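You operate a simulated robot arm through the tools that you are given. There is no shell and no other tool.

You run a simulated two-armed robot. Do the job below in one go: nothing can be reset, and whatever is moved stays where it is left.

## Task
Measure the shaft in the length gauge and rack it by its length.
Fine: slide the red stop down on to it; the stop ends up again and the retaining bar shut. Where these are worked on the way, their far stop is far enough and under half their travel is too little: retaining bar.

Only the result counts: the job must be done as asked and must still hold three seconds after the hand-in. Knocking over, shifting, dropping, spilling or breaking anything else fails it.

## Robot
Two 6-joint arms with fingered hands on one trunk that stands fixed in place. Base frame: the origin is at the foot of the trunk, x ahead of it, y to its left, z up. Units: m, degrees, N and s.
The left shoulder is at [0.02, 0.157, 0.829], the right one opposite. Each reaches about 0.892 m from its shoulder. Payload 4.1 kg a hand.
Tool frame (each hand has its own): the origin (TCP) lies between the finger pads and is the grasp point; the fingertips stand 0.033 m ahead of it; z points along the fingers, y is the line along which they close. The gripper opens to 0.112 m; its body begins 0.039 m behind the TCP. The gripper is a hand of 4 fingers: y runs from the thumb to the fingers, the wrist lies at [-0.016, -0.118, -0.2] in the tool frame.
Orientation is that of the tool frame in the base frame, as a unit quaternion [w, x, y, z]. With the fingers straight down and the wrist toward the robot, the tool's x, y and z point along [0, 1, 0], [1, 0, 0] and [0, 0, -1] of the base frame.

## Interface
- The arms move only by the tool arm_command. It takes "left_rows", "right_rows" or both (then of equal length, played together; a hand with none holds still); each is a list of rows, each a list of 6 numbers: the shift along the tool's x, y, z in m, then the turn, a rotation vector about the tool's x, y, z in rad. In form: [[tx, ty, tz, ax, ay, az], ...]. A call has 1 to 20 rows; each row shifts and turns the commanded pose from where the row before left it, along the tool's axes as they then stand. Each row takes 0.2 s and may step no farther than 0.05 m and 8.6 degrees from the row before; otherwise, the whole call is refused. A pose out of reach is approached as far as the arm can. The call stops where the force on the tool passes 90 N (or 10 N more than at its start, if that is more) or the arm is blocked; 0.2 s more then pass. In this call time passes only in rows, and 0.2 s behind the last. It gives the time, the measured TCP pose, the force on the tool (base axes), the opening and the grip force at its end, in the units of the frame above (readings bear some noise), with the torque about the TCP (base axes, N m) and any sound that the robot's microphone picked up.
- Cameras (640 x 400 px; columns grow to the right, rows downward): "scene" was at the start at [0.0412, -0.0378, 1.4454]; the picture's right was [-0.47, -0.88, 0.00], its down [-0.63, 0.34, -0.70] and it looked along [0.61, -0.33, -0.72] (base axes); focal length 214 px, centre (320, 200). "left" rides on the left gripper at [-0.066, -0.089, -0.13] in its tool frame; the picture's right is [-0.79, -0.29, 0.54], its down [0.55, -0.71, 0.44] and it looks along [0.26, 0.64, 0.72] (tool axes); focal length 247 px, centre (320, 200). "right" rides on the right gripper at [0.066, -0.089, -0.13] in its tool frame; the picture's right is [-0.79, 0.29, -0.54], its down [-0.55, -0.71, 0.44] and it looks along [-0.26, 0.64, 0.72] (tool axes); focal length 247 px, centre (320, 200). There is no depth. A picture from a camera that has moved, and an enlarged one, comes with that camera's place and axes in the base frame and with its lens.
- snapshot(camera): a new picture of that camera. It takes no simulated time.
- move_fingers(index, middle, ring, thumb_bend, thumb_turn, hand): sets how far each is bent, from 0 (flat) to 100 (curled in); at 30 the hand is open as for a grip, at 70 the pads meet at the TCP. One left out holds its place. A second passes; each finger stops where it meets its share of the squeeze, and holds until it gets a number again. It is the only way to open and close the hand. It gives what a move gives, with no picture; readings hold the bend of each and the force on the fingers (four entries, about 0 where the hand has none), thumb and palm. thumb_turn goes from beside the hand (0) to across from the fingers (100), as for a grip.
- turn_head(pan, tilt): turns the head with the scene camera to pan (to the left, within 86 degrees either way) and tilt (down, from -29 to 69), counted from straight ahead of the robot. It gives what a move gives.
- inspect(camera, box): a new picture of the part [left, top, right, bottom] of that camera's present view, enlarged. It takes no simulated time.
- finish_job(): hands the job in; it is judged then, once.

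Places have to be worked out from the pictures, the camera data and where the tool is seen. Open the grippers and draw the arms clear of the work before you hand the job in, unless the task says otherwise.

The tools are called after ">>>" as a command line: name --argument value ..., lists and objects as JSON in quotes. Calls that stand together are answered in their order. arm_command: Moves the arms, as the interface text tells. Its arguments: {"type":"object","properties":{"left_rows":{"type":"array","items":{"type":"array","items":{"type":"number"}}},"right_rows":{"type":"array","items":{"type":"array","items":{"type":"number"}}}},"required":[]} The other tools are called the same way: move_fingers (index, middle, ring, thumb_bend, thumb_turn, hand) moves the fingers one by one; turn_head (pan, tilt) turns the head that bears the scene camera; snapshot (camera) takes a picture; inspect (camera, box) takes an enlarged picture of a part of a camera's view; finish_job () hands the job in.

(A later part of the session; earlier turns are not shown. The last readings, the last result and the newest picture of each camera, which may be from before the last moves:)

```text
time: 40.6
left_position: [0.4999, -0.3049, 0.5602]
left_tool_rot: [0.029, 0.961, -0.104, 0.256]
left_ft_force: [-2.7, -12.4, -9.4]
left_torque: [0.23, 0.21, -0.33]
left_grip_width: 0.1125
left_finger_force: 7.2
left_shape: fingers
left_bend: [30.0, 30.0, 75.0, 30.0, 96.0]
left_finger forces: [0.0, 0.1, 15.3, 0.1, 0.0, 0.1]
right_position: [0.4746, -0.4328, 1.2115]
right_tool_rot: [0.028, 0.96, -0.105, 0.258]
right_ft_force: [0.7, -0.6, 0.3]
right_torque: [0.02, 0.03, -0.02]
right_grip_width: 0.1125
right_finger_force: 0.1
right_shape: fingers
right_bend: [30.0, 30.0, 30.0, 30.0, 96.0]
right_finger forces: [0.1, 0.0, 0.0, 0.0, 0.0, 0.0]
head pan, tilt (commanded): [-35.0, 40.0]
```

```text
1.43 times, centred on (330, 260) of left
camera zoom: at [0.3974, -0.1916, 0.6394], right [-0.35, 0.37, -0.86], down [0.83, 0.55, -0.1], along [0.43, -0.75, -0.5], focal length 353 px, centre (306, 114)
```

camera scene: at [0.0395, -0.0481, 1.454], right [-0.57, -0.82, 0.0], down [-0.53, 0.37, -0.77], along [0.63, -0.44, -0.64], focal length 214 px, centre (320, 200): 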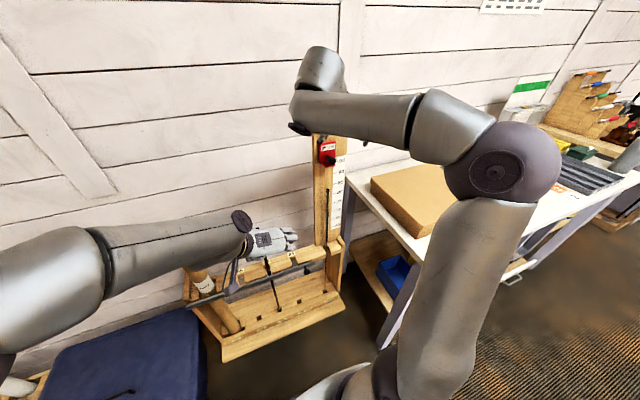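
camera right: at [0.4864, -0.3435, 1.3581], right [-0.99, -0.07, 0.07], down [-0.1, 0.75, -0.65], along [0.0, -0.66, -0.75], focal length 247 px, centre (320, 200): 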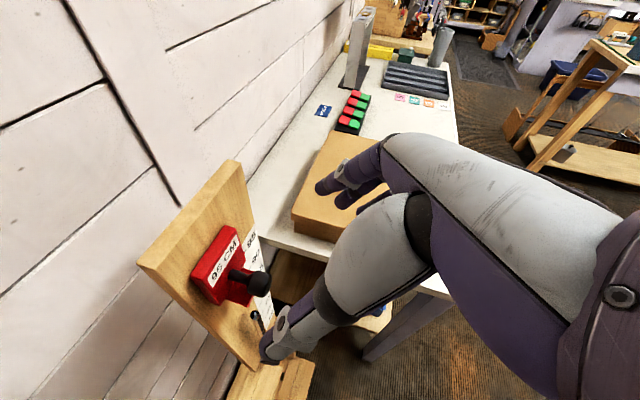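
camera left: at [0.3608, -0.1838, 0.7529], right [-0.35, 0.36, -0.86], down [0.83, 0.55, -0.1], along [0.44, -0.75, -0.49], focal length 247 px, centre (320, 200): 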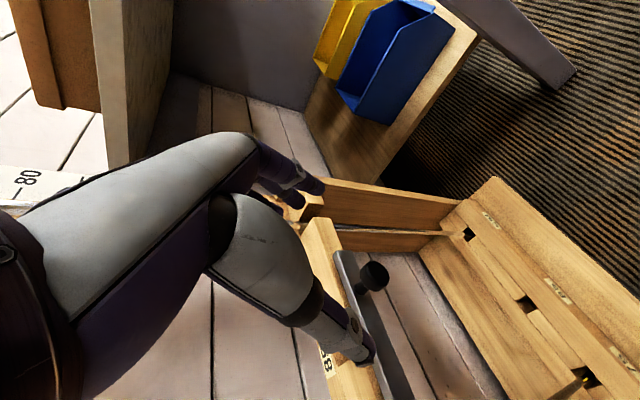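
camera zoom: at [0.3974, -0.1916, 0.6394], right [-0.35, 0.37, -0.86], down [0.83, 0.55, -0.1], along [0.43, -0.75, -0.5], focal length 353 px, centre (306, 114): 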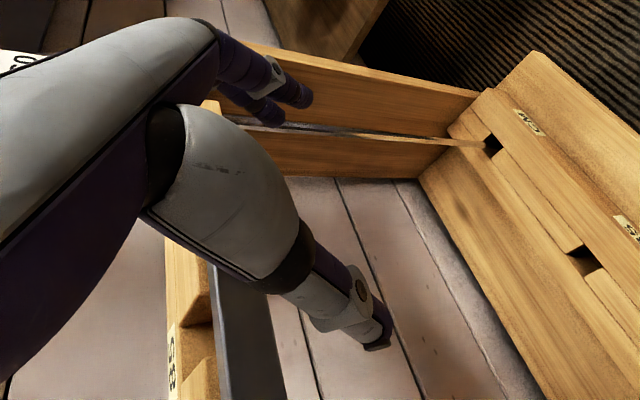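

The ring finger met the knob while curling. I'll open it, back off 6 cm, curl it in free space, then come back in.

>>> move_fingers --hand "left" --ring 30

>>> arm_command --left_rows '[[0, 0, -0.03, 0, 0, 0], [0, 0, -0.03, 0, 0, 0], [0, 0, -0.02, 0, 0, 0]]'

>>> move_fingers --hand "left" --ring 100

>>> snapshot --camera "left"

```text
time: 41.6
left_position: [0.4998, -0.3052, 0.5603]
left_tool_rot: [0.028, 0.96, -0.102, 0.259]
left_ft_force: [-0.1, 0.5, -0.5]
left_torque: [0.03, 0.02, -0.04]
left_grip_width: 0.1124
left_finger_force: 0.1
left_shape: fingers
left_bend: [30.0, 30.0, 30.0, 30.0, 96.0]
left_finger forces: [0.0, 0.0, 0.0, 0.0, 0.0, 0.0]
right_position: [0.4733, -0.4332, 1.2116]
right_tool_rot: [0.029, 0.96, -0.104, 0.256]
right_ft_force: [-0.6, -0.6, 0.0]
right_torque: [-0.01, 0.01, 0.0]
right_grip_width: 0.1123
right_finger_force: 0.1
right_shape: fingers
right_bend: [30.0, 30.0, 30.0, 30.0, 96.0]
right_finger forces: [0.0, 0.1, 0.0, 0.0, 0.0, 0.0]
head pan, tilt (commanded): [-35.0, 40.0]
```

```text
time: 42.4
left_position: [0.4608, -0.2952, 0.6295]
left_tool_rot: [0.029, 0.96, -0.102, 0.258]
left_ft_force: [-0.5, -0.5, 0.3]
left_torque: [-0.04, -0.02, -0.01]
left_grip_width: 0.1123
left_finger_force: 0.2
left_shape: fingers
left_bend: [30.0, 30.0, 30.0, 30.0, 96.0]
left_finger forces: [0.0, 0.0, 0.1, 0.0, 0.0, 0.1]
right_position: [0.4738, -0.4329, 1.2124]
right_tool_rot: [0.029, 0.96, -0.104, 0.258]
right_ft_force: [0.4, -0.1, -1.2]
right_torque: [0.02, 0.02, -0.01]
right_grip_width: 0.1125
right_finger_force: 0.0
right_shape: fingers
right_bend: [30.0, 30.0, 30.0, 30.0, 96.0]
right_finger forces: [0.0, 0.1, 0.1, 0.1, 0.0, 0.0]
head pan, tilt (commanded): [-35.0, 40.0]
```

```text
time: 43.4
left_position: [0.4612, -0.2962, 0.6288]
left_tool_rot: [0.029, 0.96, -0.102, 0.258]
left_ft_force: [-0.7, -0.3, -0.5]
left_torque: [0.0, -0.01, -0.02]
left_grip_width: 0.1124
left_finger_force: 0.0
left_shape: fingers
left_bend: [30.0, 30.0, 100.0, 30.0, 96.0]
left_finger forces: [0.1, 0.0, 0.0, 0.1, 0.0, 0.0]
right_position: [0.4748, -0.4328, 1.2112]
right_tool_rot: [0.029, 0.96, -0.104, 0.258]
right_ft_force: [0.1, -0.2, -0.4]
right_torque: [-0.03, -0.02, -0.03]
right_grip_width: 0.1123
right_finger_force: 0.1
right_shape: fingers
right_bend: [30.0, 30.0, 30.0, 30.0, 96.0]
right_finger forces: [0.1, 0.0, 0.0, 0.0, 0.0, 0.0]
head pan, tilt (commanded): [-35.0, 40.0]
```

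```text
taken
camera left: at [0.3591, -0.1828, 0.7097], right [-0.35, 0.37, -0.86], down [0.83, 0.55, -0.1], along [0.44, -0.75, -0.49], focal length 247 px, centre (320, 200)
```

left: 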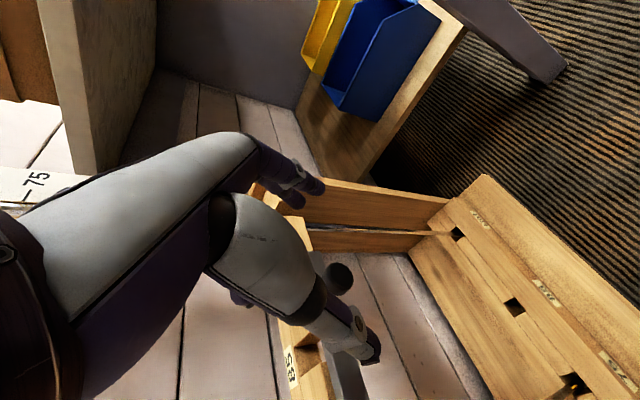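

The knob is still where it was. I'll shift the hand 1.5 cm along its x and come down along the fingers so that the knob sits centrally between thumb and index/middle.

>>> arm_command --left_rows '[[0.0152, -0.002, 0, 0, 0, 0], [0, 0, 0.032, 0, 0, 0], [0, 0, 0.03, 0, 0, 0]]'

>>> inspect --camera "left" --box '[180, 120, 480, 400]'

```text
time: 44.2
left_position: [0.5037, -0.3058, 0.5852]
left_tool_rot: [0.029, 0.96, -0.102, 0.258]
left_ft_force: [-0.1, 0.1, 1.1]
left_torque: [-0.01, 0.0, 0.0]
left_grip_width: 0.1126
left_finger_force: 0.1
left_shape: fingers
left_bend: [30.0, 30.0, 100.0, 30.0, 96.0]
left_finger forces: [0.0, 0.0, 0.0, 0.0, 0.1, 0.0]
right_position: [0.4741, -0.4324, 1.2122]
right_tool_rot: [0.029, 0.96, -0.104, 0.257]
right_ft_force: [0.2, -1.1, -0.2]
right_torque: [-0.01, 0.0, 0.01]
right_grip_width: 0.1125
right_finger_force: 0.0
right_shape: fingers
right_bend: [30.0, 30.0, 30.0, 30.0, 96.0]
right_finger forces: [0.1, 0.0, 0.0, 0.1, 0.0, 0.0]
head pan, tilt (commanded): [-35.0, 40.0]
```

```text
1.43 times, centred on (330, 260) of left
camera zoom: at [0.4017, -0.1925, 0.6654], right [-0.35, 0.37, -0.86], down [0.83, 0.55, -0.1], along [0.44, -0.75, -0.49], focal length 353 px, centre (306, 114)
```

zoom: 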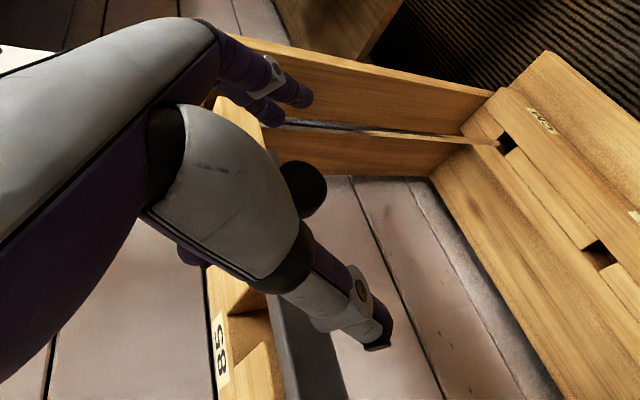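

The knob now appears right at the grasp point. I close thumb, index and middle on it.

>>> move_fingers --hand "left" --index 70 --middle 70 --thumb_bend 70

>>> inspect --camera "left" --box '[180, 120, 480, 400]'

```text
time: 45.2
left_position: [0.5029, -0.3061, 0.5849]
left_tool_rot: [0.029, 0.96, -0.102, 0.258]
left_ft_force: [-0.5, -3.6, -3.1]
left_torque: [-0.02, 0.04, -0.04]
left_grip_width: 0.0128
left_finger_force: 5.6
left_shape: fingers
left_bend: [67.0, 67.0, 100.0, 66.0, 100.0]
left_finger forces: [3.6, 3.3, 0.0, 0.0, 4.3, 0.0]
right_position: [0.4731, -0.434, 1.2115]
right_tool_rot: [0.028, 0.96, -0.105, 0.257]
right_ft_force: [0.2, -0.3, 0.9]
right_torque: [0.0, -0.03, 0.02]
right_grip_width: 0.1125
right_finger_force: 0.1
right_shape: fingers
right_bend: [30.0, 30.0, 30.0, 30.0, 96.0]
right_finger forces: [0.0, 0.0, 0.1, 0.1, 0.1, 0.0]
head pan, tilt (commanded): [-35.0, 40.0]
```

```text
1.43 times, centred on (330, 260) of left
camera zoom: at [0.4013, -0.1926, 0.6653], right [-0.35, 0.37, -0.86], down [0.83, 0.55, -0.1], along [0.43, -0.75, -0.49], focal length 353 px, centre (306, 114)
```

zoom: 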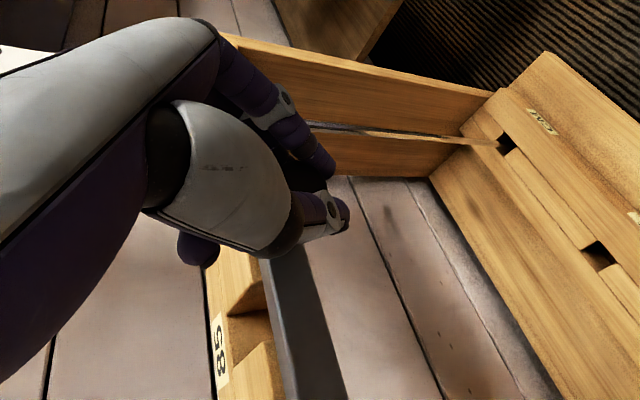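

It's a real pinch now: index 3.6, middle 3.3, thumb 4.3 N. I pull the knob toward the robot in 5 mm steps.

>>> arm_command --left_rows '[[-0.00434, 0, -0.0025, 0, 0, 0], [-0.00434, 0, -0.0025, 0, 0, 0], [-0.00434, 0, -0.0025, 0, 0, 0]]'

>>> inspect --camera "left" --box '[180, 120, 480, 400]'

```text
time: 46.0
left_position: [0.4892, -0.3016, 0.5841]
left_tool_rot: [0.029, 0.96, -0.102, 0.259]
left_ft_force: [1.1, -1.5, 2.3]
left_torque: [-0.08, -0.08, -0.05]
left_grip_width: 0.0122
left_finger_force: 5.0
left_shape: fingers
left_bend: [67.0, 67.0, 100.0, 66.0, 100.0]
left_finger forces: [2.3, 3.4, 0.0, 0.1, 3.9, 0.0]
right_position: [0.4735, -0.4317, 1.213]
right_tool_rot: [0.029, 0.96, -0.104, 0.257]
right_ft_force: [0.1, 0.8, -0.5]
right_torque: [0.0, 0.0, -0.02]
right_grip_width: 0.1128
right_finger_force: 0.1
right_shape: fingers
right_bend: [30.0, 30.0, 30.0, 30.0, 96.0]
right_finger forces: [0.1, 0.1, 0.1, 0.0, 0.0, 0.0]
head pan, tilt (commanded): [-35.0, 40.0]
```

```text
1.43 times, centred on (330, 260) of left
camera zoom: at [0.3874, -0.1885, 0.6637], right [-0.35, 0.37, -0.86], down [0.83, 0.55, -0.1], along [0.44, -0.75, -0.49], focal length 353 px, centre (306, 114)
```

zoom: 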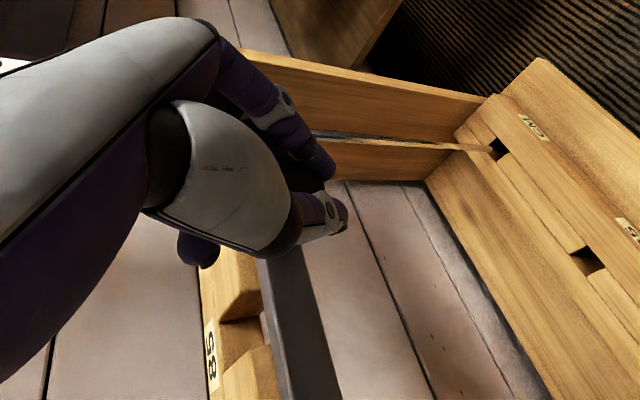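

The bar follows the hand outward, so it swings like a gate about its left end. To stay within reach I'll follow the arc while standing the hand more upright, three steps first.

>>> arm_command --left_rows '[[-0.0101, -0.00136, -0.00583, -0.0124, -0.0873, 0.0214], [-0.01057, -0.00136, -0.00493, -0.0104, -0.0873, 0.0224], [-0.01096, -0.00136, -0.00399, -0.0085, -0.0873, 0.0232]]'

>>> inspect --camera "left" --box '[180, 120, 480, 400]'

>>> inspect --camera "scene" --box '[180, 180, 360, 360]'

```text
time: 46.8
left_position: [0.4553, -0.2889, 0.5825]
left_tool_rot: [0.021, 0.981, -0.141, 0.129]
left_ft_force: [1.4, 1.0, 1.0]
left_torque: [0.01, -0.04, 0.02]
left_grip_width: 0.0108
left_finger_force: 5.1
left_shape: fingers
left_bend: [68.0, 68.0, 100.0, 67.0, 100.0]
left_finger forces: [2.2, 2.6, 0.0, 0.0, 4.9, 0.0]
right_position: [0.4733, -0.4321, 1.2117]
right_tool_rot: [0.029, 0.96, -0.104, 0.257]
right_ft_force: [0.0, 0.1, 0.7]
right_torque: [-0.03, 0.02, 0.02]
right_grip_width: 0.1126
right_finger_force: 0.1
right_shape: fingers
right_bend: [30.0, 30.0, 30.0, 30.0, 96.0]
right_finger forces: [0.1, 0.0, 0.0, 0.0, 0.0, 0.0]
head pan, tilt (commanded): [-35.0, 40.0]
```

```text
1.43 times, centred on (330, 260) of left
camera zoom: at [0.3864, -0.1746, 0.6925], right [-0.52, 0.45, -0.73], down [0.82, 0.5, -0.28], along [0.24, -0.74, -0.63], focal length 353 px, centre (306, 114)
```

zoom: 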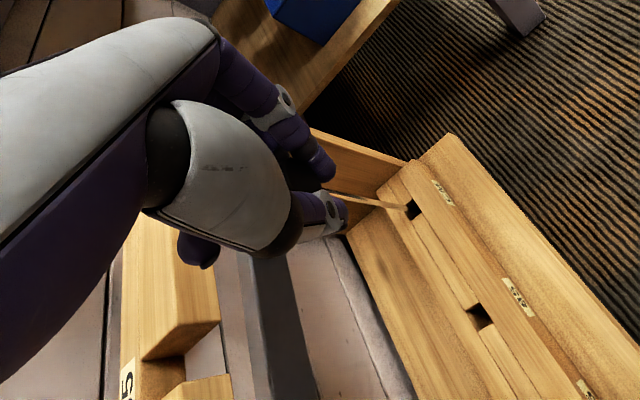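

```text
2.22 times, centred on (270, 270) of scene
camera zoom: at [0.0398, -0.0484, 1.454], right [-0.57, -0.82, 0.0], down [-0.53, 0.37, -0.77], along [0.63, -0.44, -0.64], focal length 477 px, centre (431, 44)
```

zoom: 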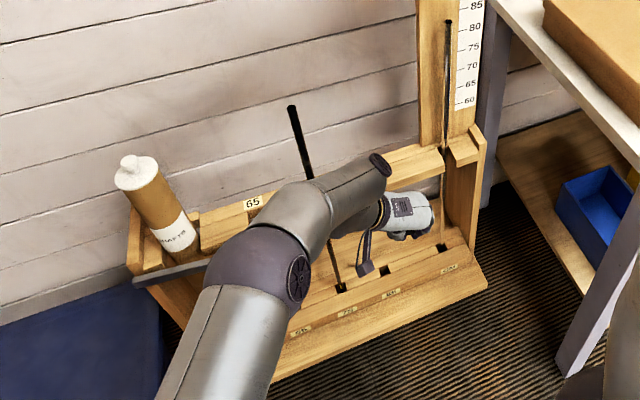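

The bar follows well with about 1 N. I'll do the remaining three steps of this arc.

>>> arm_command --left_rows '[[-0.01126, -0.00136, -0.00302, -0.0064, -0.0873, 0.0239], [-0.01149, -0.00136, -0.00203, -0.0043, -0.0873, 0.0243], [-0.01162, -0.00136, -0.00101, -0.0021, -0.0873, 0.0246]]'

>>> inspect --camera "left" --box '[180, 120, 480, 400]'

>>> inspect --camera "scene" --box '[180, 180, 360, 360]'

```text
time: 47.6
left_position: [0.4239, -0.2741, 0.5832]
left_tool_rot: [0.003, 0.984, -0.179, -0.001]
left_ft_force: [2.1, 3.1, -0.2]
left_torque: [0.02, -0.08, 0.01]
left_grip_width: 0.0101
left_finger_force: 4.2
left_shape: fingers
left_bend: [69.0, 69.0, 100.0, 67.0, 100.0]
left_finger forces: [1.5, 1.3, 0.1, 0.0, 5.4, 0.0]
right_position: [0.4743, -0.4317, 1.213]
right_tool_rot: [0.028, 0.96, -0.103, 0.258]
right_ft_force: [0.7, -0.1, 0.8]
right_torque: [-0.02, 0.02, 0.0]
right_grip_width: 0.1123
right_finger_force: 0.1
right_shape: fingers
right_bend: [30.0, 30.0, 30.0, 30.0, 96.0]
right_finger forces: [0.0, 0.1, 0.0, 0.0, 0.0, 0.0]
head pan, tilt (commanded): [-35.0, 40.0]
```

```text
1.43 times, centred on (330, 260) of left
camera zoom: at [0.3922, -0.1656, 0.7126], right [-0.64, 0.54, -0.54], down [0.77, 0.47, -0.44], along [0.01, -0.7, -0.72], focal length 353 px, centre (306, 114)
```

zoom: 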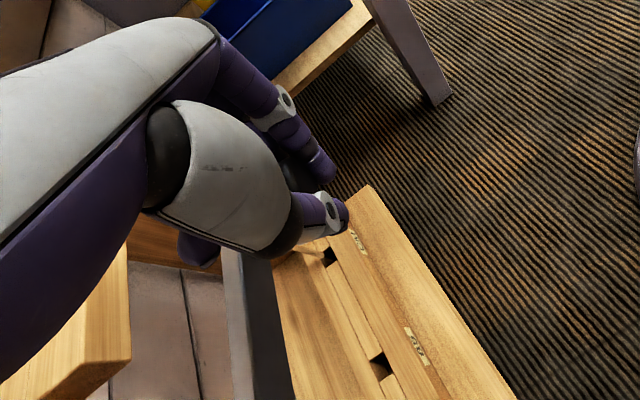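

```text
2.22 times, centred on (270, 270) of scene
camera zoom: at [0.0399, -0.0484, 1.454], right [-0.57, -0.82, 0.0], down [-0.53, 0.37, -0.77], along [0.63, -0.44, -0.64], focal length 477 px, centre (431, 44)
```

zoom: 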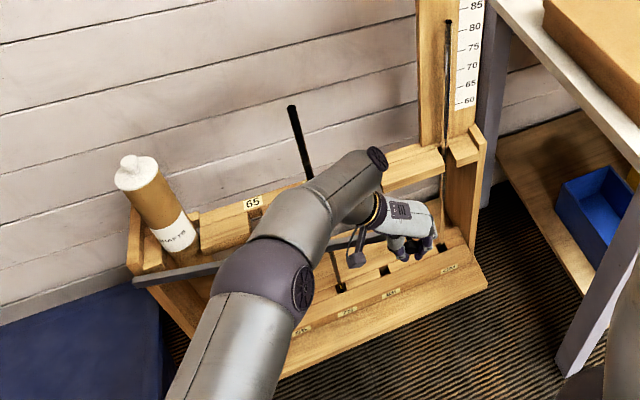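

The gate is open about 10° and the pinch holds, though lightly. I'll pull on along the arc while yawing the hand to keep the wrist away from the shoulder, four steps first.

>>> arm_command --left_rows '[[-0.01177, -0.00155, 0, 0, 0, 0.0848], [-0.01183, -0.00083, 0, 0, 0, 0.0848], [-0.01187, -0.00015, 0, 0, 0, 0.0848], [-0.01185, 0.00058, 0, 0, 0, 0.0848]]'

>>> inspect --camera "left" --box '[180, 120, 480, 400]'

>>> inspect --camera "scene" --box '[180, 180, 360, 360]'

```text
time: 48.6
left_position: [0.383, -0.2489, 0.5841]
left_tool_rot: [0.004, 0.939, -0.344, 0.002]
left_ft_force: [3.4, 4.5, -3.0]
left_torque: [0.05, 0.0, 0.01]
left_grip_width: 0.0085
left_finger_force: 3.3
left_shape: fingers
left_bend: [70.0, 70.0, 100.0, 66.0, 100.0]
left_finger forces: [0.0, 0.5, 0.0, 0.0, 5.5, 0.1]
right_position: [0.4744, -0.4335, 1.2128]
right_tool_rot: [0.029, 0.96, -0.104, 0.258]
right_ft_force: [-0.8, 0.0, 0.1]
right_torque: [0.0, 0.0, 0.01]
right_grip_width: 0.1123
right_finger_force: 0.1
right_shape: fingers
right_bend: [30.0, 30.0, 30.0, 30.0, 96.0]
right_finger forces: [0.0, 0.1, 0.0, 0.0, 0.1, 0.0]
head pan, tilt (commanded): [-35.0, 40.0]
```

```text
1.43 times, centred on (330, 260) of left
camera zoom: at [0.3896, -0.1383, 0.7127], right [-0.42, 0.73, -0.54], down [0.88, 0.18, -0.44], along [-0.22, -0.66, -0.72], focal length 353 px, centre (306, 114)
```

zoom: 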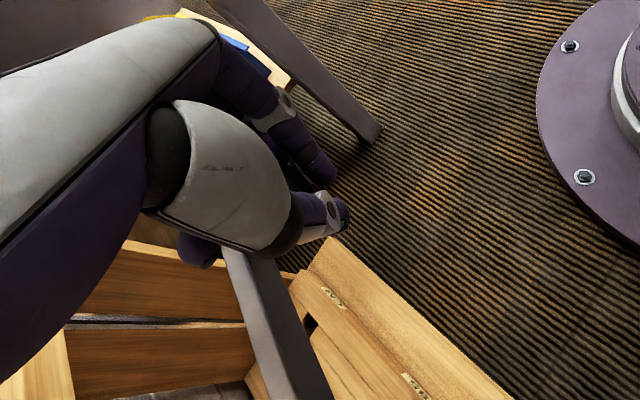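

```text
2.22 times, centred on (270, 270) of scene
camera zoom: at [0.04, -0.0484, 1.4539], right [-0.57, -0.82, 0.0], down [-0.53, 0.37, -0.77], along [0.63, -0.44, -0.64], focal length 477 px, centre (431, 44)
```

zoom: 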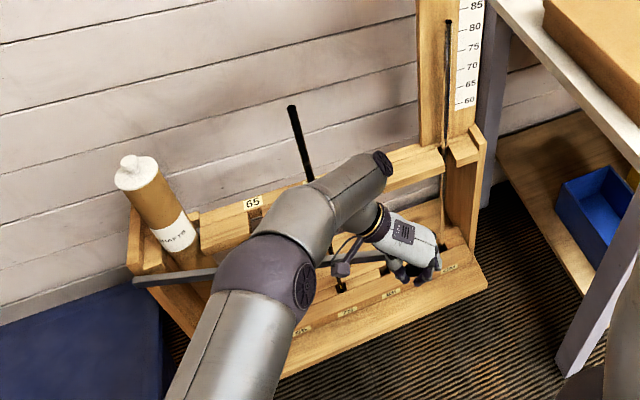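

The thumb now bears on the rack side of the knob and pushes it outward, so the bar keeps coming. I'll do the next three steps.

>>> arm_command --left_rows '[[-0.0118, 0.00129, 0, 0, 0, 0.0848], [-0.0117, 0.00198, 0, 0, 0, 0.0848], [-0.01157, 0.00269, 0, 0, 0, 0.0848]]'

>>> inspect --camera "left" --box '[180, 120, 480, 400]'

>>> inspect --camera "scene" --box '[180, 180, 360, 360]'

```text
time: 49.4
left_position: [0.3538, -0.228, 0.5837]
left_tool_rot: [0.004, 0.888, -0.46, 0.002]
left_ft_force: [2.9, 2.8, -1.8]
left_torque: [0.02, -0.03, 0.0]
left_grip_width: 0.0084
left_finger_force: 2.1
left_shape: fingers
left_bend: [70.0, 70.0, 100.0, 67.0, 100.0]
left_finger forces: [0.0, 0.2, 0.0, 0.0, 4.2, 0.1]
right_position: [0.4749, -0.4326, 1.2125]
right_tool_rot: [0.029, 0.961, -0.104, 0.256]
right_ft_force: [-0.2, 0.0, 0.4]
right_torque: [-0.03, 0.06, 0.03]
right_grip_width: 0.1126
right_finger_force: 0.0
right_shape: fingers
right_bend: [30.0, 30.0, 30.0, 30.0, 96.0]
right_finger forces: [0.0, 0.1, 0.0, 0.1, 0.0, 0.1]
head pan, tilt (commanded): [-35.0, 40.0]
```

```text
1.43 times, centred on (330, 260) of left
camera zoom: at [0.3875, -0.1217, 0.7128], right [-0.22, 0.81, -0.55], down [0.9, -0.05, -0.44], along [-0.38, -0.59, -0.72], focal length 353 px, centre (306, 114)
```

zoom: 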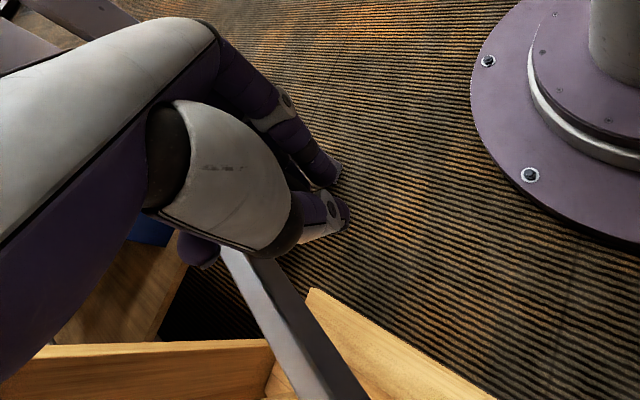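

```text
2.22 times, centred on (270, 270) of scene
camera zoom: at [0.04, -0.0484, 1.4539], right [-0.57, -0.82, 0.0], down [-0.53, 0.37, -0.77], along [0.63, -0.44, -0.64], focal length 477 px, centre (431, 44)
```

zoom: 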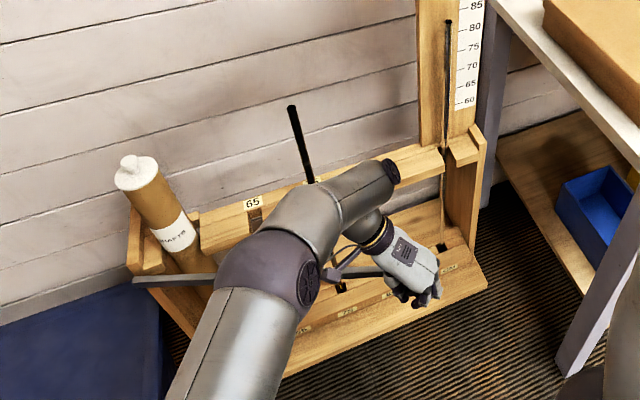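

About 20° open and still free. I'll continue ten more degrees, yawing the hand further so that the thumb stays behind the knob.

>>> arm_command --left_rows '[[-0.01137, 0.0032, 0, 0, 0, 0.113], [-0.0111, 0.0042, 0, 0, 0, 0.113], [-0.01067, 0.0052, 0, 0, 0, 0.113], [-0.0102, 0.0061, 0, 0, 0, 0.113]]'

>>> inspect --camera "left" --box '[180, 120, 480, 400]'

>>> inspect --camera "scene" --box '[180, 180, 360, 360]'

```text
time: 50.4
left_position: [0.3175, -0.1972, 0.5821]
left_tool_rot: [0.004, 0.762, -0.647, 0.003]
left_ft_force: [6.3, 5.6, 0.9]
left_torque: [0.08, -0.06, 0.07]
left_grip_width: 0.0085
left_finger_force: 4.3
left_shape: fingers
left_bend: [70.0, 70.0, 100.0, 67.0, 98.0]
left_finger forces: [0.0, 0.1, 0.1, 0.0, 7.7, 0.0]
right_position: [0.4736, -0.4326, 1.2115]
right_tool_rot: [0.028, 0.96, -0.104, 0.257]
right_ft_force: [0.5, -0.1, 0.1]
right_torque: [-0.02, 0.02, 0.01]
right_grip_width: 0.1123
right_finger_force: 0.0
right_shape: fingers
right_bend: [30.0, 30.0, 30.0, 30.0, 96.0]
right_finger forces: [0.0, 0.1, 0.0, 0.0, 0.0, 0.1]
head pan, tilt (commanded): [-35.0, 40.0]
```

```text
1.43 times, centred on (330, 260) of left
camera zoom: at [0.3933, -0.1164, 0.7128], right [0.15, 0.82, -0.55], down [0.79, -0.43, -0.43], along [-0.59, -0.36, -0.72], focal length 353 px, centre (306, 114)
```

zoom: 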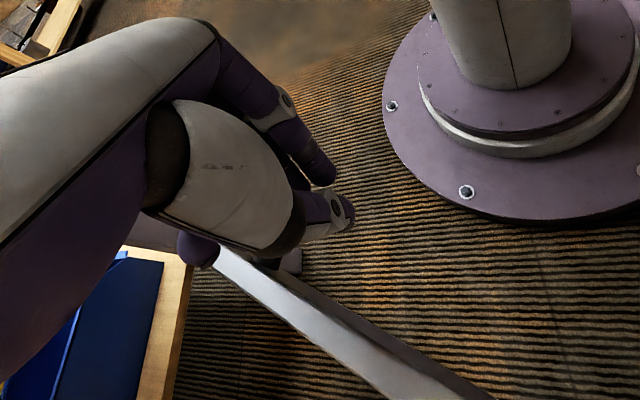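

```text
2.22 times, centred on (270, 270) of scene
camera zoom: at [0.04, -0.0483, 1.454], right [-0.57, -0.82, 0.0], down [-0.53, 0.37, -0.77], along [0.63, -0.44, -0.64], focal length 477 px, centre (431, 44)
```

zoom: 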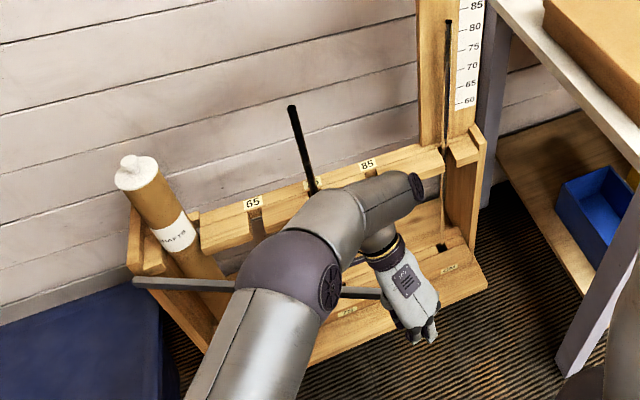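

The bar is about 26° out with no stop yet. Pulling the knob farther would fold the arm too much, so I'll let go here, see whether the bar stays, and then push it on from behind nearer to its pivot.

>>> move_fingers --hand "left" --index 30 --middle 30 --thumb_bend 30

>>> inspect --camera "left" --box '[180, 120, 480, 400]'

>>> inspect --camera "scene" --box '[180, 180, 360, 360]'

```text
time: 51.4
left_position: [0.3166, -0.1976, 0.5827]
left_tool_rot: [0.003, 0.763, -0.646, 0.003]
left_ft_force: [0.3, 0.4, 0.6]
left_torque: [0.01, 0.01, -0.01]
left_grip_width: 0.1124
left_finger_force: 0.2
left_shape: fingers
left_bend: [30.0, 30.0, 100.0, 30.0, 96.0]
left_finger forces: [0.1, 0.1, 0.0, 0.0, 0.3, 0.0]
right_position: [0.4745, -0.4333, 1.2128]
right_tool_rot: [0.029, 0.96, -0.104, 0.257]
right_ft_force: [-0.2, 0.6, 0.3]
right_torque: [0.01, -0.03, -0.01]
right_grip_width: 0.1122
right_finger_force: 0.0
right_shape: fingers
right_bend: [30.0, 30.0, 30.0, 30.0, 96.0]
right_finger forces: [0.0, 0.0, 0.0, 0.0, 0.0, 0.0]
head pan, tilt (commanded): [-35.0, 40.0]
```

```text
1.43 times, centred on (330, 260) of left
camera zoom: at [0.3929, -0.1165, 0.7126], right [0.15, 0.82, -0.55], down [0.79, -0.43, -0.43], along [-0.59, -0.37, -0.72], focal length 353 px, centre (306, 114)
```

zoom: 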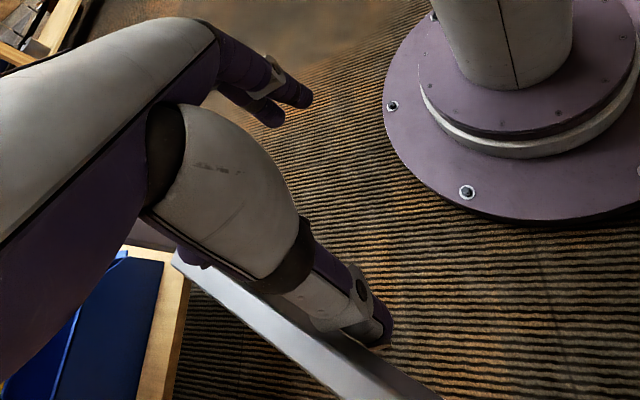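

```text
2.22 times, centred on (270, 270) of scene
camera zoom: at [0.0398, -0.0485, 1.454], right [-0.57, -0.82, 0.0], down [-0.53, 0.37, -0.77], along [0.63, -0.44, -0.64], focal length 477 px, centre (431, 44)
```

zoom: 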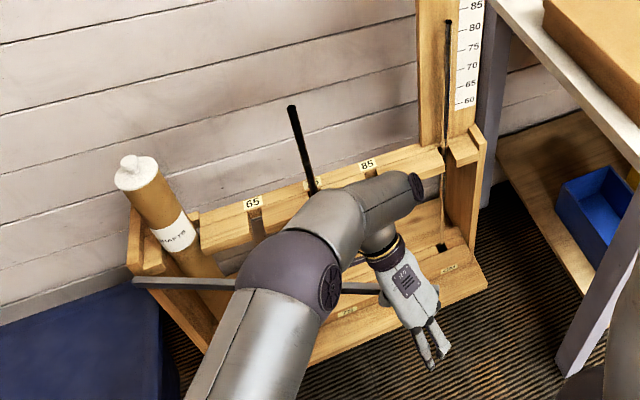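

The bar stays roughly where it was left. I'll raise the left hand clear and look at where the bar is now.

>>> arm_command --left_rows '[[0, 0, -0.04, 0, 0, 0], [0, 0, -0.04, 0, 0, 0], [0, 0, -0.04, 0, 0, 0], [0, 0, -0.04, 0, 0, 0]]'

>>> snapshot --camera "left"

>>> inspect --camera "scene" --box '[180, 180, 360, 360]'

```text
time: 52.4
left_position: [0.3175, -0.1954, 0.739]
left_tool_rot: [0.004, 0.762, -0.647, 0.003]
left_ft_force: [0.7, -0.1, -0.4]
left_torque: [-0.01, 0.06, -0.02]
left_grip_width: 0.1129
left_finger_force: 0.0
left_shape: fingers
left_bend: [30.0, 30.0, 100.0, 30.0, 96.0]
left_finger forces: [0.0, 0.1, 0.0, 0.0, 0.0, 0.0]
right_position: [0.475, -0.4322, 1.2122]
right_tool_rot: [0.028, 0.96, -0.104, 0.257]
right_ft_force: [0.5, 0.6, 0.4]
right_torque: [0.01, 0.0, -0.01]
right_grip_width: 0.1127
right_finger_force: 0.2
right_shape: fingers
right_bend: [30.0, 30.0, 30.0, 30.0, 96.0]
right_finger forces: [0.1, 0.1, 0.1, 0.0, 0.1, 0.1]
head pan, tilt (commanded): [-35.0, 40.0]
```

```text
taken
camera left: at [0.3937, -0.1151, 0.8697], right [0.15, 0.82, -0.55], down [0.79, -0.43, -0.43], along [-0.59, -0.37, -0.72], focal length 247 px, centre (320, 200)
```

left: 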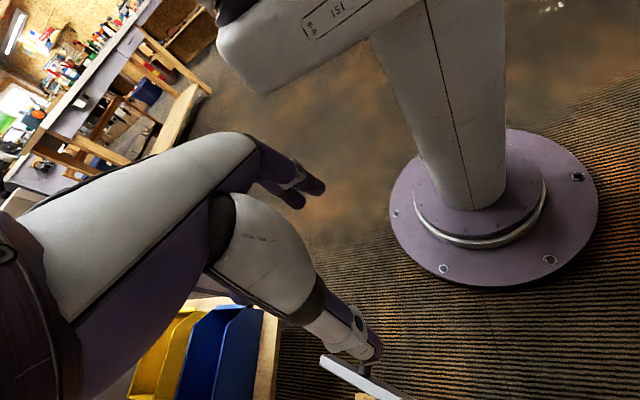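

```text
2.22 times, centred on (270, 270) of scene
camera zoom: at [0.04, -0.0486, 1.4539], right [-0.57, -0.82, 0.0], down [-0.53, 0.37, -0.77], along [0.63, -0.44, -0.64], focal length 477 px, centre (431, 44)
```

zoom: 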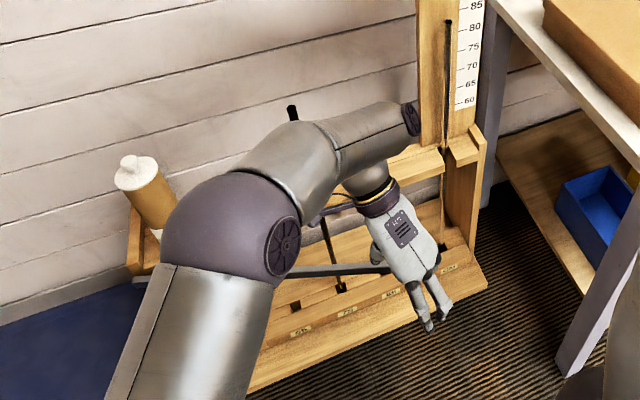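

The bar now stands at about 20° (the opening thumb nudged it back). I'll carry the left hand over the gap behind the bar's end, yawing it so that the wrist stays clear of the 75 shaft.

>>> arm_command --left_rows '[[0.01618, -0.02142, 0, 0, 0, -0.1475], [0.01914, -0.01881, 0, 0, 0, -0.1475], [0.0217, -0.01579, 0, 0, 0, -0.1475], [0.02378, -0.01243, 0, 0, 0, -0.1475], [0.02536, -0.0088, 0, 0, 0, -0.1475], [0.02637, -0.00498, 0, 0, 0, -0.1475]]'

>>> move_fingers --hand "left" --index 70 --middle 70 --ring 70 --thumb_bend 60

>>> snapshot --camera "left"

>>> inspect --camera "scene" --box '[180, 180, 360, 360]'

```text
time: 53.8
left_position: [0.4619, -0.2702, 0.7426]
left_tool_rot: [0.004, 0.967, -0.256, -0.001]
left_ft_force: [-0.5, 0.2, -0.3]
left_torque: [-0.02, 0.02, 0.02]
left_grip_width: 0.1125
left_finger_force: 0.1
left_shape: fingers
left_bend: [30.0, 30.0, 100.0, 30.0, 96.0]
left_finger forces: [0.0, 0.1, 0.0, 0.0, 0.0, 0.1]
right_position: [0.4735, -0.4315, 1.213]
right_tool_rot: [0.028, 0.96, -0.105, 0.258]
right_ft_force: [-0.9, -0.7, -0.1]
right_torque: [-0.03, -0.01, -0.01]
right_grip_width: 0.1126
right_finger_force: 0.0
right_shape: fingers
right_bend: [30.0, 30.0, 30.0, 30.0, 96.0]
right_finger forces: [0.0, 0.1, 0.1, 0.1, 0.0, 0.0]
head pan, tilt (commanded): [-35.0, 40.0]
```

```text
time: 54.8
left_position: [0.4625, -0.27, 0.7426]
left_tool_rot: [0.005, 0.966, -0.258, 0.0]
left_ft_force: [-0.6, -0.4, 0.2]
left_torque: [0.0, 0.01, -0.05]
left_grip_width: 0.0168
left_finger_force: 0.1
left_shape: fingers
left_bend: [70.0, 70.0, 70.0, 60.0, 99.0]
left_finger forces: [0.0, 0.0, 0.0, 0.0, 0.0, 0.1]
right_position: [0.4731, -0.4327, 1.2128]
right_tool_rot: [0.029, 0.96, -0.105, 0.257]
right_ft_force: [-0.4, -0.4, 0.5]
right_torque: [-0.01, 0.03, 0.0]
right_grip_width: 0.1124
right_finger_force: 0.1
right_shape: fingers
right_bend: [30.0, 30.0, 30.0, 30.0, 96.0]
right_finger forces: [0.0, 0.1, 0.1, 0.0, 0.1, 0.1]
head pan, tilt (commanded): [-35.0, 40.0]
```

```text
taken
camera left: at [0.4489, -0.1584, 0.8725], right [-0.54, 0.64, -0.54], down [0.83, 0.34, -0.44], along [-0.1, -0.69, -0.72], focal length 247 px, centre (320, 200)
```

left: 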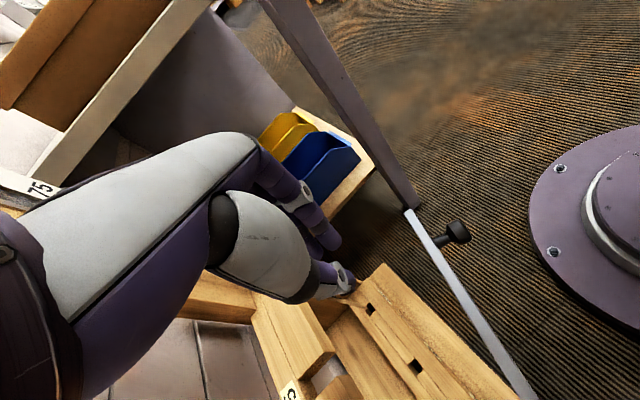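

```text
2.22 times, centred on (270, 270) of scene
camera zoom: at [0.0398, -0.0485, 1.454], right [-0.57, -0.82, 0.0], down [-0.53, 0.37, -0.77], along [0.63, -0.44, -0.64], focal length 477 px, centre (431, 44)
```

zoom: 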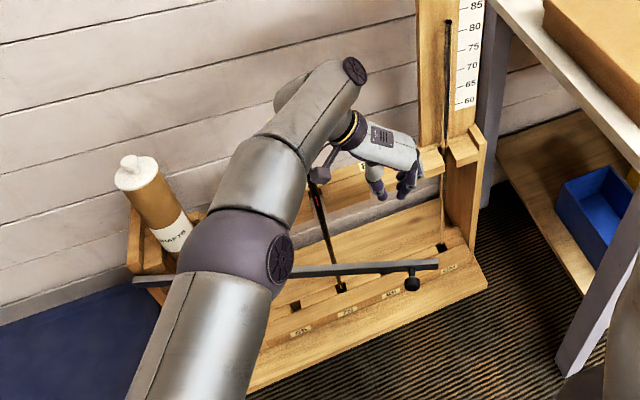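

From this view the bar end is at (0.374, -0.289) and the bar at about 18–20°, with the hand 6.7 cm behind it. I'll lower the closed fingers behind the bar.

>>> arm_command --left_rows '[[0, 0, 0.048, 0, 0, 0], [0, 0, 0.048, 0, 0, 0], [0, 0, 0.048, 0, 0, 0]]'

>>> inspect --camera "left" --box '[180, 120, 540, 400]'

```text
time: 55.6
left_position: [0.4553, -0.2662, 0.6139]
left_tool_rot: [0.005, 0.966, -0.258, 0.001]
left_ft_force: [-1.3, 0.0, 0.7]
left_torque: [0.0, 0.0, -0.02]
left_grip_width: 0.0166
left_finger_force: 0.0
left_shape: fingers
left_bend: [70.0, 70.0, 70.0, 60.0, 99.0]
left_finger forces: [0.0, 0.0, 0.0, 0.0, 0.1, 0.0]
left hand out of reach, approached as far as the arm can: row 3
right_position: [0.4744, -0.4332, 1.2118]
right_tool_rot: [0.028, 0.96, -0.103, 0.257]
right_ft_force: [-0.5, -0.1, -0.4]
right_torque: [0.01, -0.01, 0.03]
right_grip_width: 0.1124
right_finger_force: 0.0
right_shape: fingers
right_bend: [30.0, 30.0, 30.0, 30.0, 96.0]
right_finger forces: [0.0, 0.0, 0.0, 0.0, 0.0, 0.0]
head pan, tilt (commanded): [-35.0, 40.0]
```

```text
1.43 times, centred on (360, 260) of left
camera zoom: at [0.4417, -0.1541, 0.7443], right [-0.54, 0.64, -0.54], down [0.83, 0.34, -0.44], along [-0.1, -0.69, -0.71], focal length 353 px, centre (263, 114)
```

zoom: 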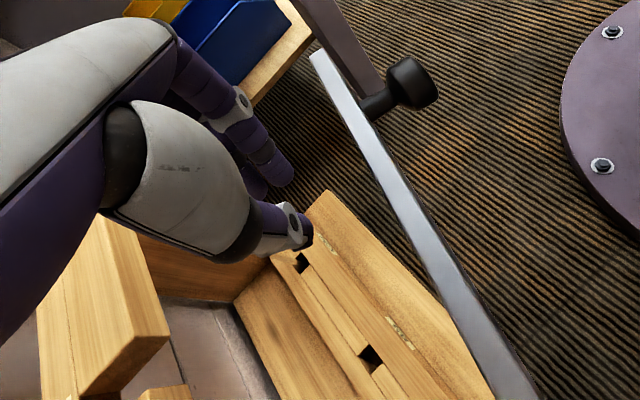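

The last 1.5 cm down was out of reach at this spot, so the fingertips stand only about 1.4 cm below the bar's top. I'll move a little toward the bar while lowering further.

>>> arm_command --left_rows '[[-0.01, 0, 0.006, 0, 0, 0.03], [-0.01, 0, 0.008, 0, 0, 0.03]]'

>>> inspect --camera "left" --box '[180, 120, 540, 400]'

```text
time: 56.2
left_position: [0.4384, -0.2545, 0.5985]
left_tool_rot: [0.004, 0.958, -0.286, 0.001]
left_ft_force: [-0.3, 1.1, -0.4]
left_torque: [-0.01, 0.01, 0.02]
left_grip_width: 0.0164
left_finger_force: 0.0
left_shape: fingers
left_bend: [70.0, 70.0, 70.0, 60.0, 99.0]
left_finger forces: [0.0, 0.0, 0.1, 0.0, 0.0, 0.0]
right_position: [0.4742, -0.4319, 1.2117]
right_tool_rot: [0.029, 0.96, -0.104, 0.257]
right_ft_force: [0.2, 0.5, 0.3]
right_torque: [-0.01, 0.04, 0.02]
right_grip_width: 0.1125
right_finger_force: 0.1
right_shape: fingers
right_bend: [30.0, 30.0, 30.0, 30.0, 96.0]
right_finger forces: [0.1, 0.1, 0.1, 0.0, 0.0, 0.0]
head pan, tilt (commanded): [-35.0, 40.0]
```

```text
1.43 times, centred on (360, 260) of left
camera zoom: at [0.4313, -0.143, 0.7292], right [-0.51, 0.67, -0.54], down [0.85, 0.29, -0.44], along [-0.14, -0.69, -0.71], focal length 353 px, centre (263, 114)
```

zoom: 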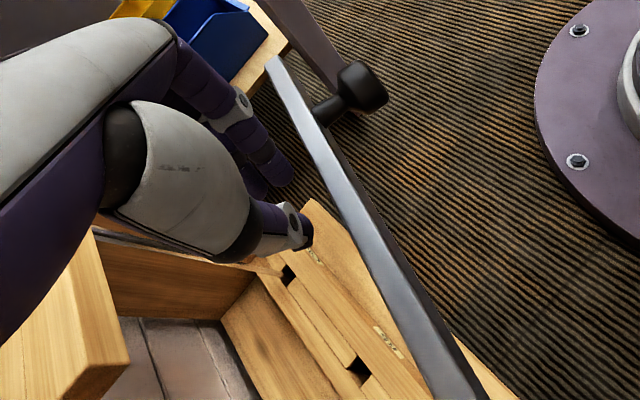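

Now the fingers are low enough and about 4 cm behind the bar. I'll push the bar outward along its arc, sliding toward the pivot and yawing the hand as I go.

>>> arm_command --left_rows '[[-0.0145, -0.0095, 0, 0, 0, 0.0932], [-0.0153, -0.0081, 0, 0, 0, 0.0932], [-0.016, -0.0066, 0, 0, 0, 0.0932], [-0.01655, -0.0051, 0, 0, 0, 0.0932], [-0.017, -0.0036, 0, 0, 0, 0.0932]]'

>>> snapshot --camera "left"

>>> inspect --camera "scene" --box '[180, 180, 360, 360]'

```text
time: 57.4
left_position: [0.4047, -0.1734, 0.5976]
left_tool_rot: [0.005, 0.866, -0.501, 0.002]
left_ft_force: [0.4, 0.2, -0.1]
left_torque: [-0.03, -0.01, 0.03]
left_grip_width: 0.0164
left_finger_force: 0.0
left_shape: fingers
left_bend: [70.0, 70.0, 70.0, 60.0, 99.0]
left_finger forces: [0.3, 0.0, 0.1, 0.1, 0.0, 0.0]
right_position: [0.4741, -0.4326, 1.2121]
right_tool_rot: [0.028, 0.96, -0.104, 0.257]
right_ft_force: [0.2, -0.3, 0.8]
right_torque: [0.01, 0.05, 0.0]
right_grip_width: 0.1123
right_finger_force: 0.0
right_shape: fingers
right_bend: [30.0, 30.0, 30.0, 30.0, 96.0]
right_finger forces: [0.0, 0.0, 0.0, 0.0, 0.0, 0.0]
head pan, tilt (commanded): [-35.0, 40.0]
```

```text
taken
camera left: at [0.4485, -0.0699, 0.7263], right [-0.15, 0.82, -0.55], down [0.89, -0.13, -0.43], along [-0.43, -0.55, -0.72], focal length 247 px, centre (320, 200)
```

left: 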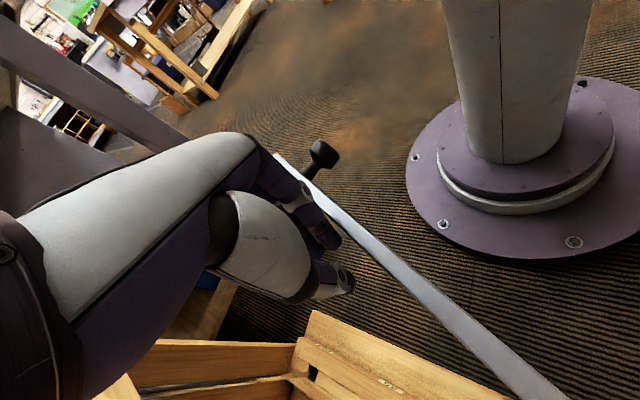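

```text
2.22 times, centred on (270, 270) of scene
camera zoom: at [0.0398, -0.0485, 1.4539], right [-0.57, -0.82, 0.0], down [-0.53, 0.37, -0.77], along [0.63, -0.44, -0.64], focal length 477 px, centre (431, 44)
```

zoom: 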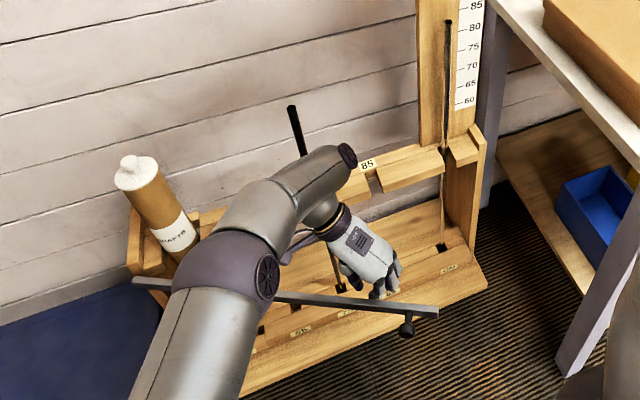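

The bar is now at about 29° with hardly any force. I'll push on toward 40°.

>>> arm_command --left_rows '[[-0.0142, -0.0032, 0, 0, 0, 0.0873], [-0.0144, -0.002, 0, 0, 0, 0.0873], [-0.0145, -0.0007, 0, 0, 0, 0.0873], [-0.0145, 0.0006, 0, 0, 0, 0.0873], [-0.0144, 0.0018, 0, 0, 0, 0.0873]]'

>>> snapshot --camera "left"

>>> inspect --camera "scene" --box '[180, 180, 360, 360]'

```text
time: 58.6
left_position: [0.383, -0.1035, 0.5965]
left_tool_rot: [0.004, 0.737, -0.676, 0.002]
left_ft_force: [0.5, -0.6, 0.1]
left_torque: [0.02, 0.0, -0.03]
left_grip_width: 0.0161
left_finger_force: 0.1
left_shape: fingers
left_bend: [70.0, 70.0, 70.0, 60.0, 99.0]
left_finger forces: [0.3, 0.1, 0.0, 0.1, 0.1, 0.0]
right_position: [0.4731, -0.4331, 1.2125]
right_tool_rot: [0.029, 0.96, -0.104, 0.257]
right_ft_force: [0.7, 0.5, -0.1]
right_torque: [-0.01, -0.02, 0.01]
right_grip_width: 0.1127
right_finger_force: 0.1
right_shape: fingers
right_bend: [30.0, 30.0, 30.0, 30.0, 96.0]
right_finger forces: [0.0, 0.0, 0.0, 0.0, 0.0, 0.0]
head pan, tilt (commanded): [-35.0, 40.0]
```

```text
taken
camera left: at [0.4655, -0.0294, 0.727], right [0.22, 0.81, -0.55], down [0.75, -0.49, -0.43], along [-0.62, -0.32, -0.72], focal length 247 px, centre (320, 200)
```

left: 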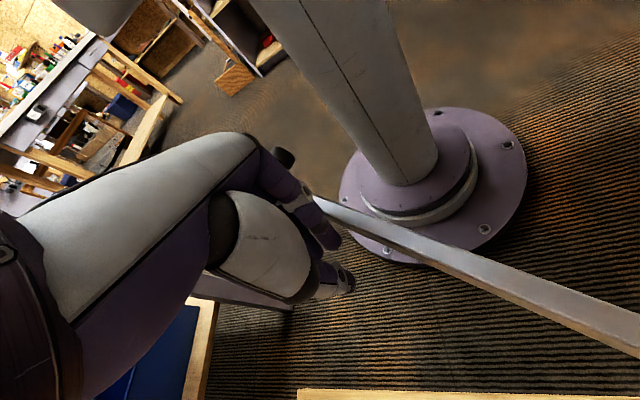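

```text
2.22 times, centred on (270, 270) of scene
camera zoom: at [0.0399, -0.0485, 1.4539], right [-0.57, -0.82, 0.0], down [-0.53, 0.37, -0.77], along [0.63, -0.44, -0.64], focal length 477 px, centre (431, 44)
```

zoom: 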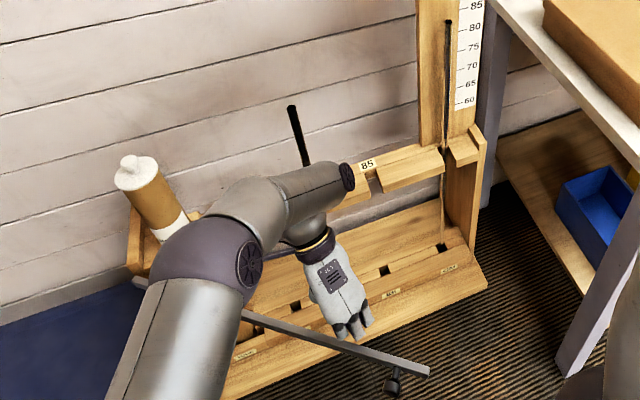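

About 39° open. I'll push on toward 50°, watching for a stop.

>>> arm_command --left_rows '[[-0.016, 0.0019, 0, 0, 0, 0.0873], [-0.0158, 0.0033, 0, 0, 0, 0.0873], [-0.0155, 0.0047, 0, 0, 0, 0.0873], [-0.015, 0.006, 0, 0, 0, 0.0873]]'

>>> snapshot --camera "left"

>>> snapshot --camera "scene"

```text
time: 59.6
left_position: [0.3697, -0.0409, 0.5972]
left_tool_rot: [-0.003, -0.608, 0.794, -0.004]
left_ft_force: [-1.0, 0.0, 0.2]
left_torque: [-0.02, 0.03, -0.02]
left_grip_width: 0.0163
left_finger_force: 0.0
left_shape: fingers
left_bend: [70.0, 70.0, 70.0, 60.0, 99.0]
left_finger forces: [0.1, 0.0, 0.0, 0.1, 0.1, 0.1]
right_position: [0.4744, -0.4325, 1.2124]
right_tool_rot: [0.03, 0.96, -0.104, 0.258]
right_ft_force: [0.1, -0.5, 0.6]
right_torque: [0.0, 0.01, 0.01]
right_grip_width: 0.1124
right_finger_force: 0.0
right_shape: fingers
right_bend: [30.0, 30.0, 30.0, 30.0, 96.0]
right_finger forces: [0.0, 0.0, 0.0, 0.1, 0.0, 0.1]
head pan, tilt (commanded): [-35.0, 40.0]
```

```text
taken
camera left: at [0.472, 0.0009, 0.7272], right [0.48, 0.69, -0.55], down [0.54, -0.72, -0.43], along [-0.69, -0.09, -0.72], focal length 247 px, centre (320, 200)
```

left: 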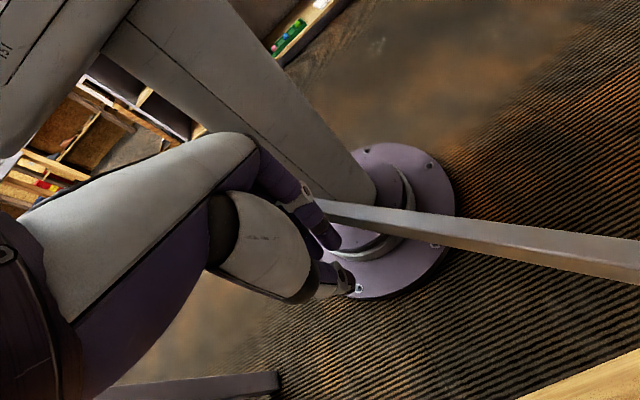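

```text
taken
camera scene: at [0.0399, -0.0485, 1.4539], right [-0.57, -0.82, 0.0], down [-0.53, 0.37, -0.77], along [0.63, -0.44, -0.64], focal length 214 px, centre (320, 200)
```

scene: 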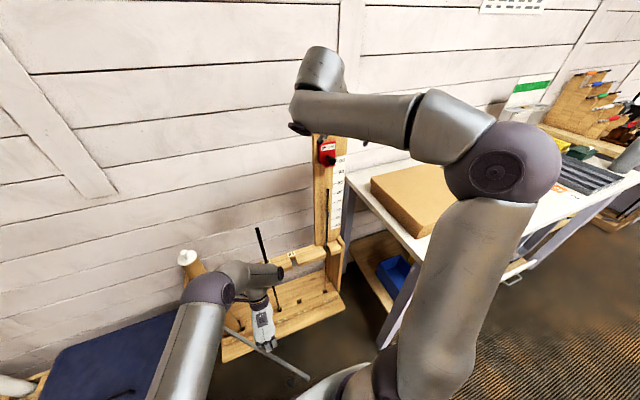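

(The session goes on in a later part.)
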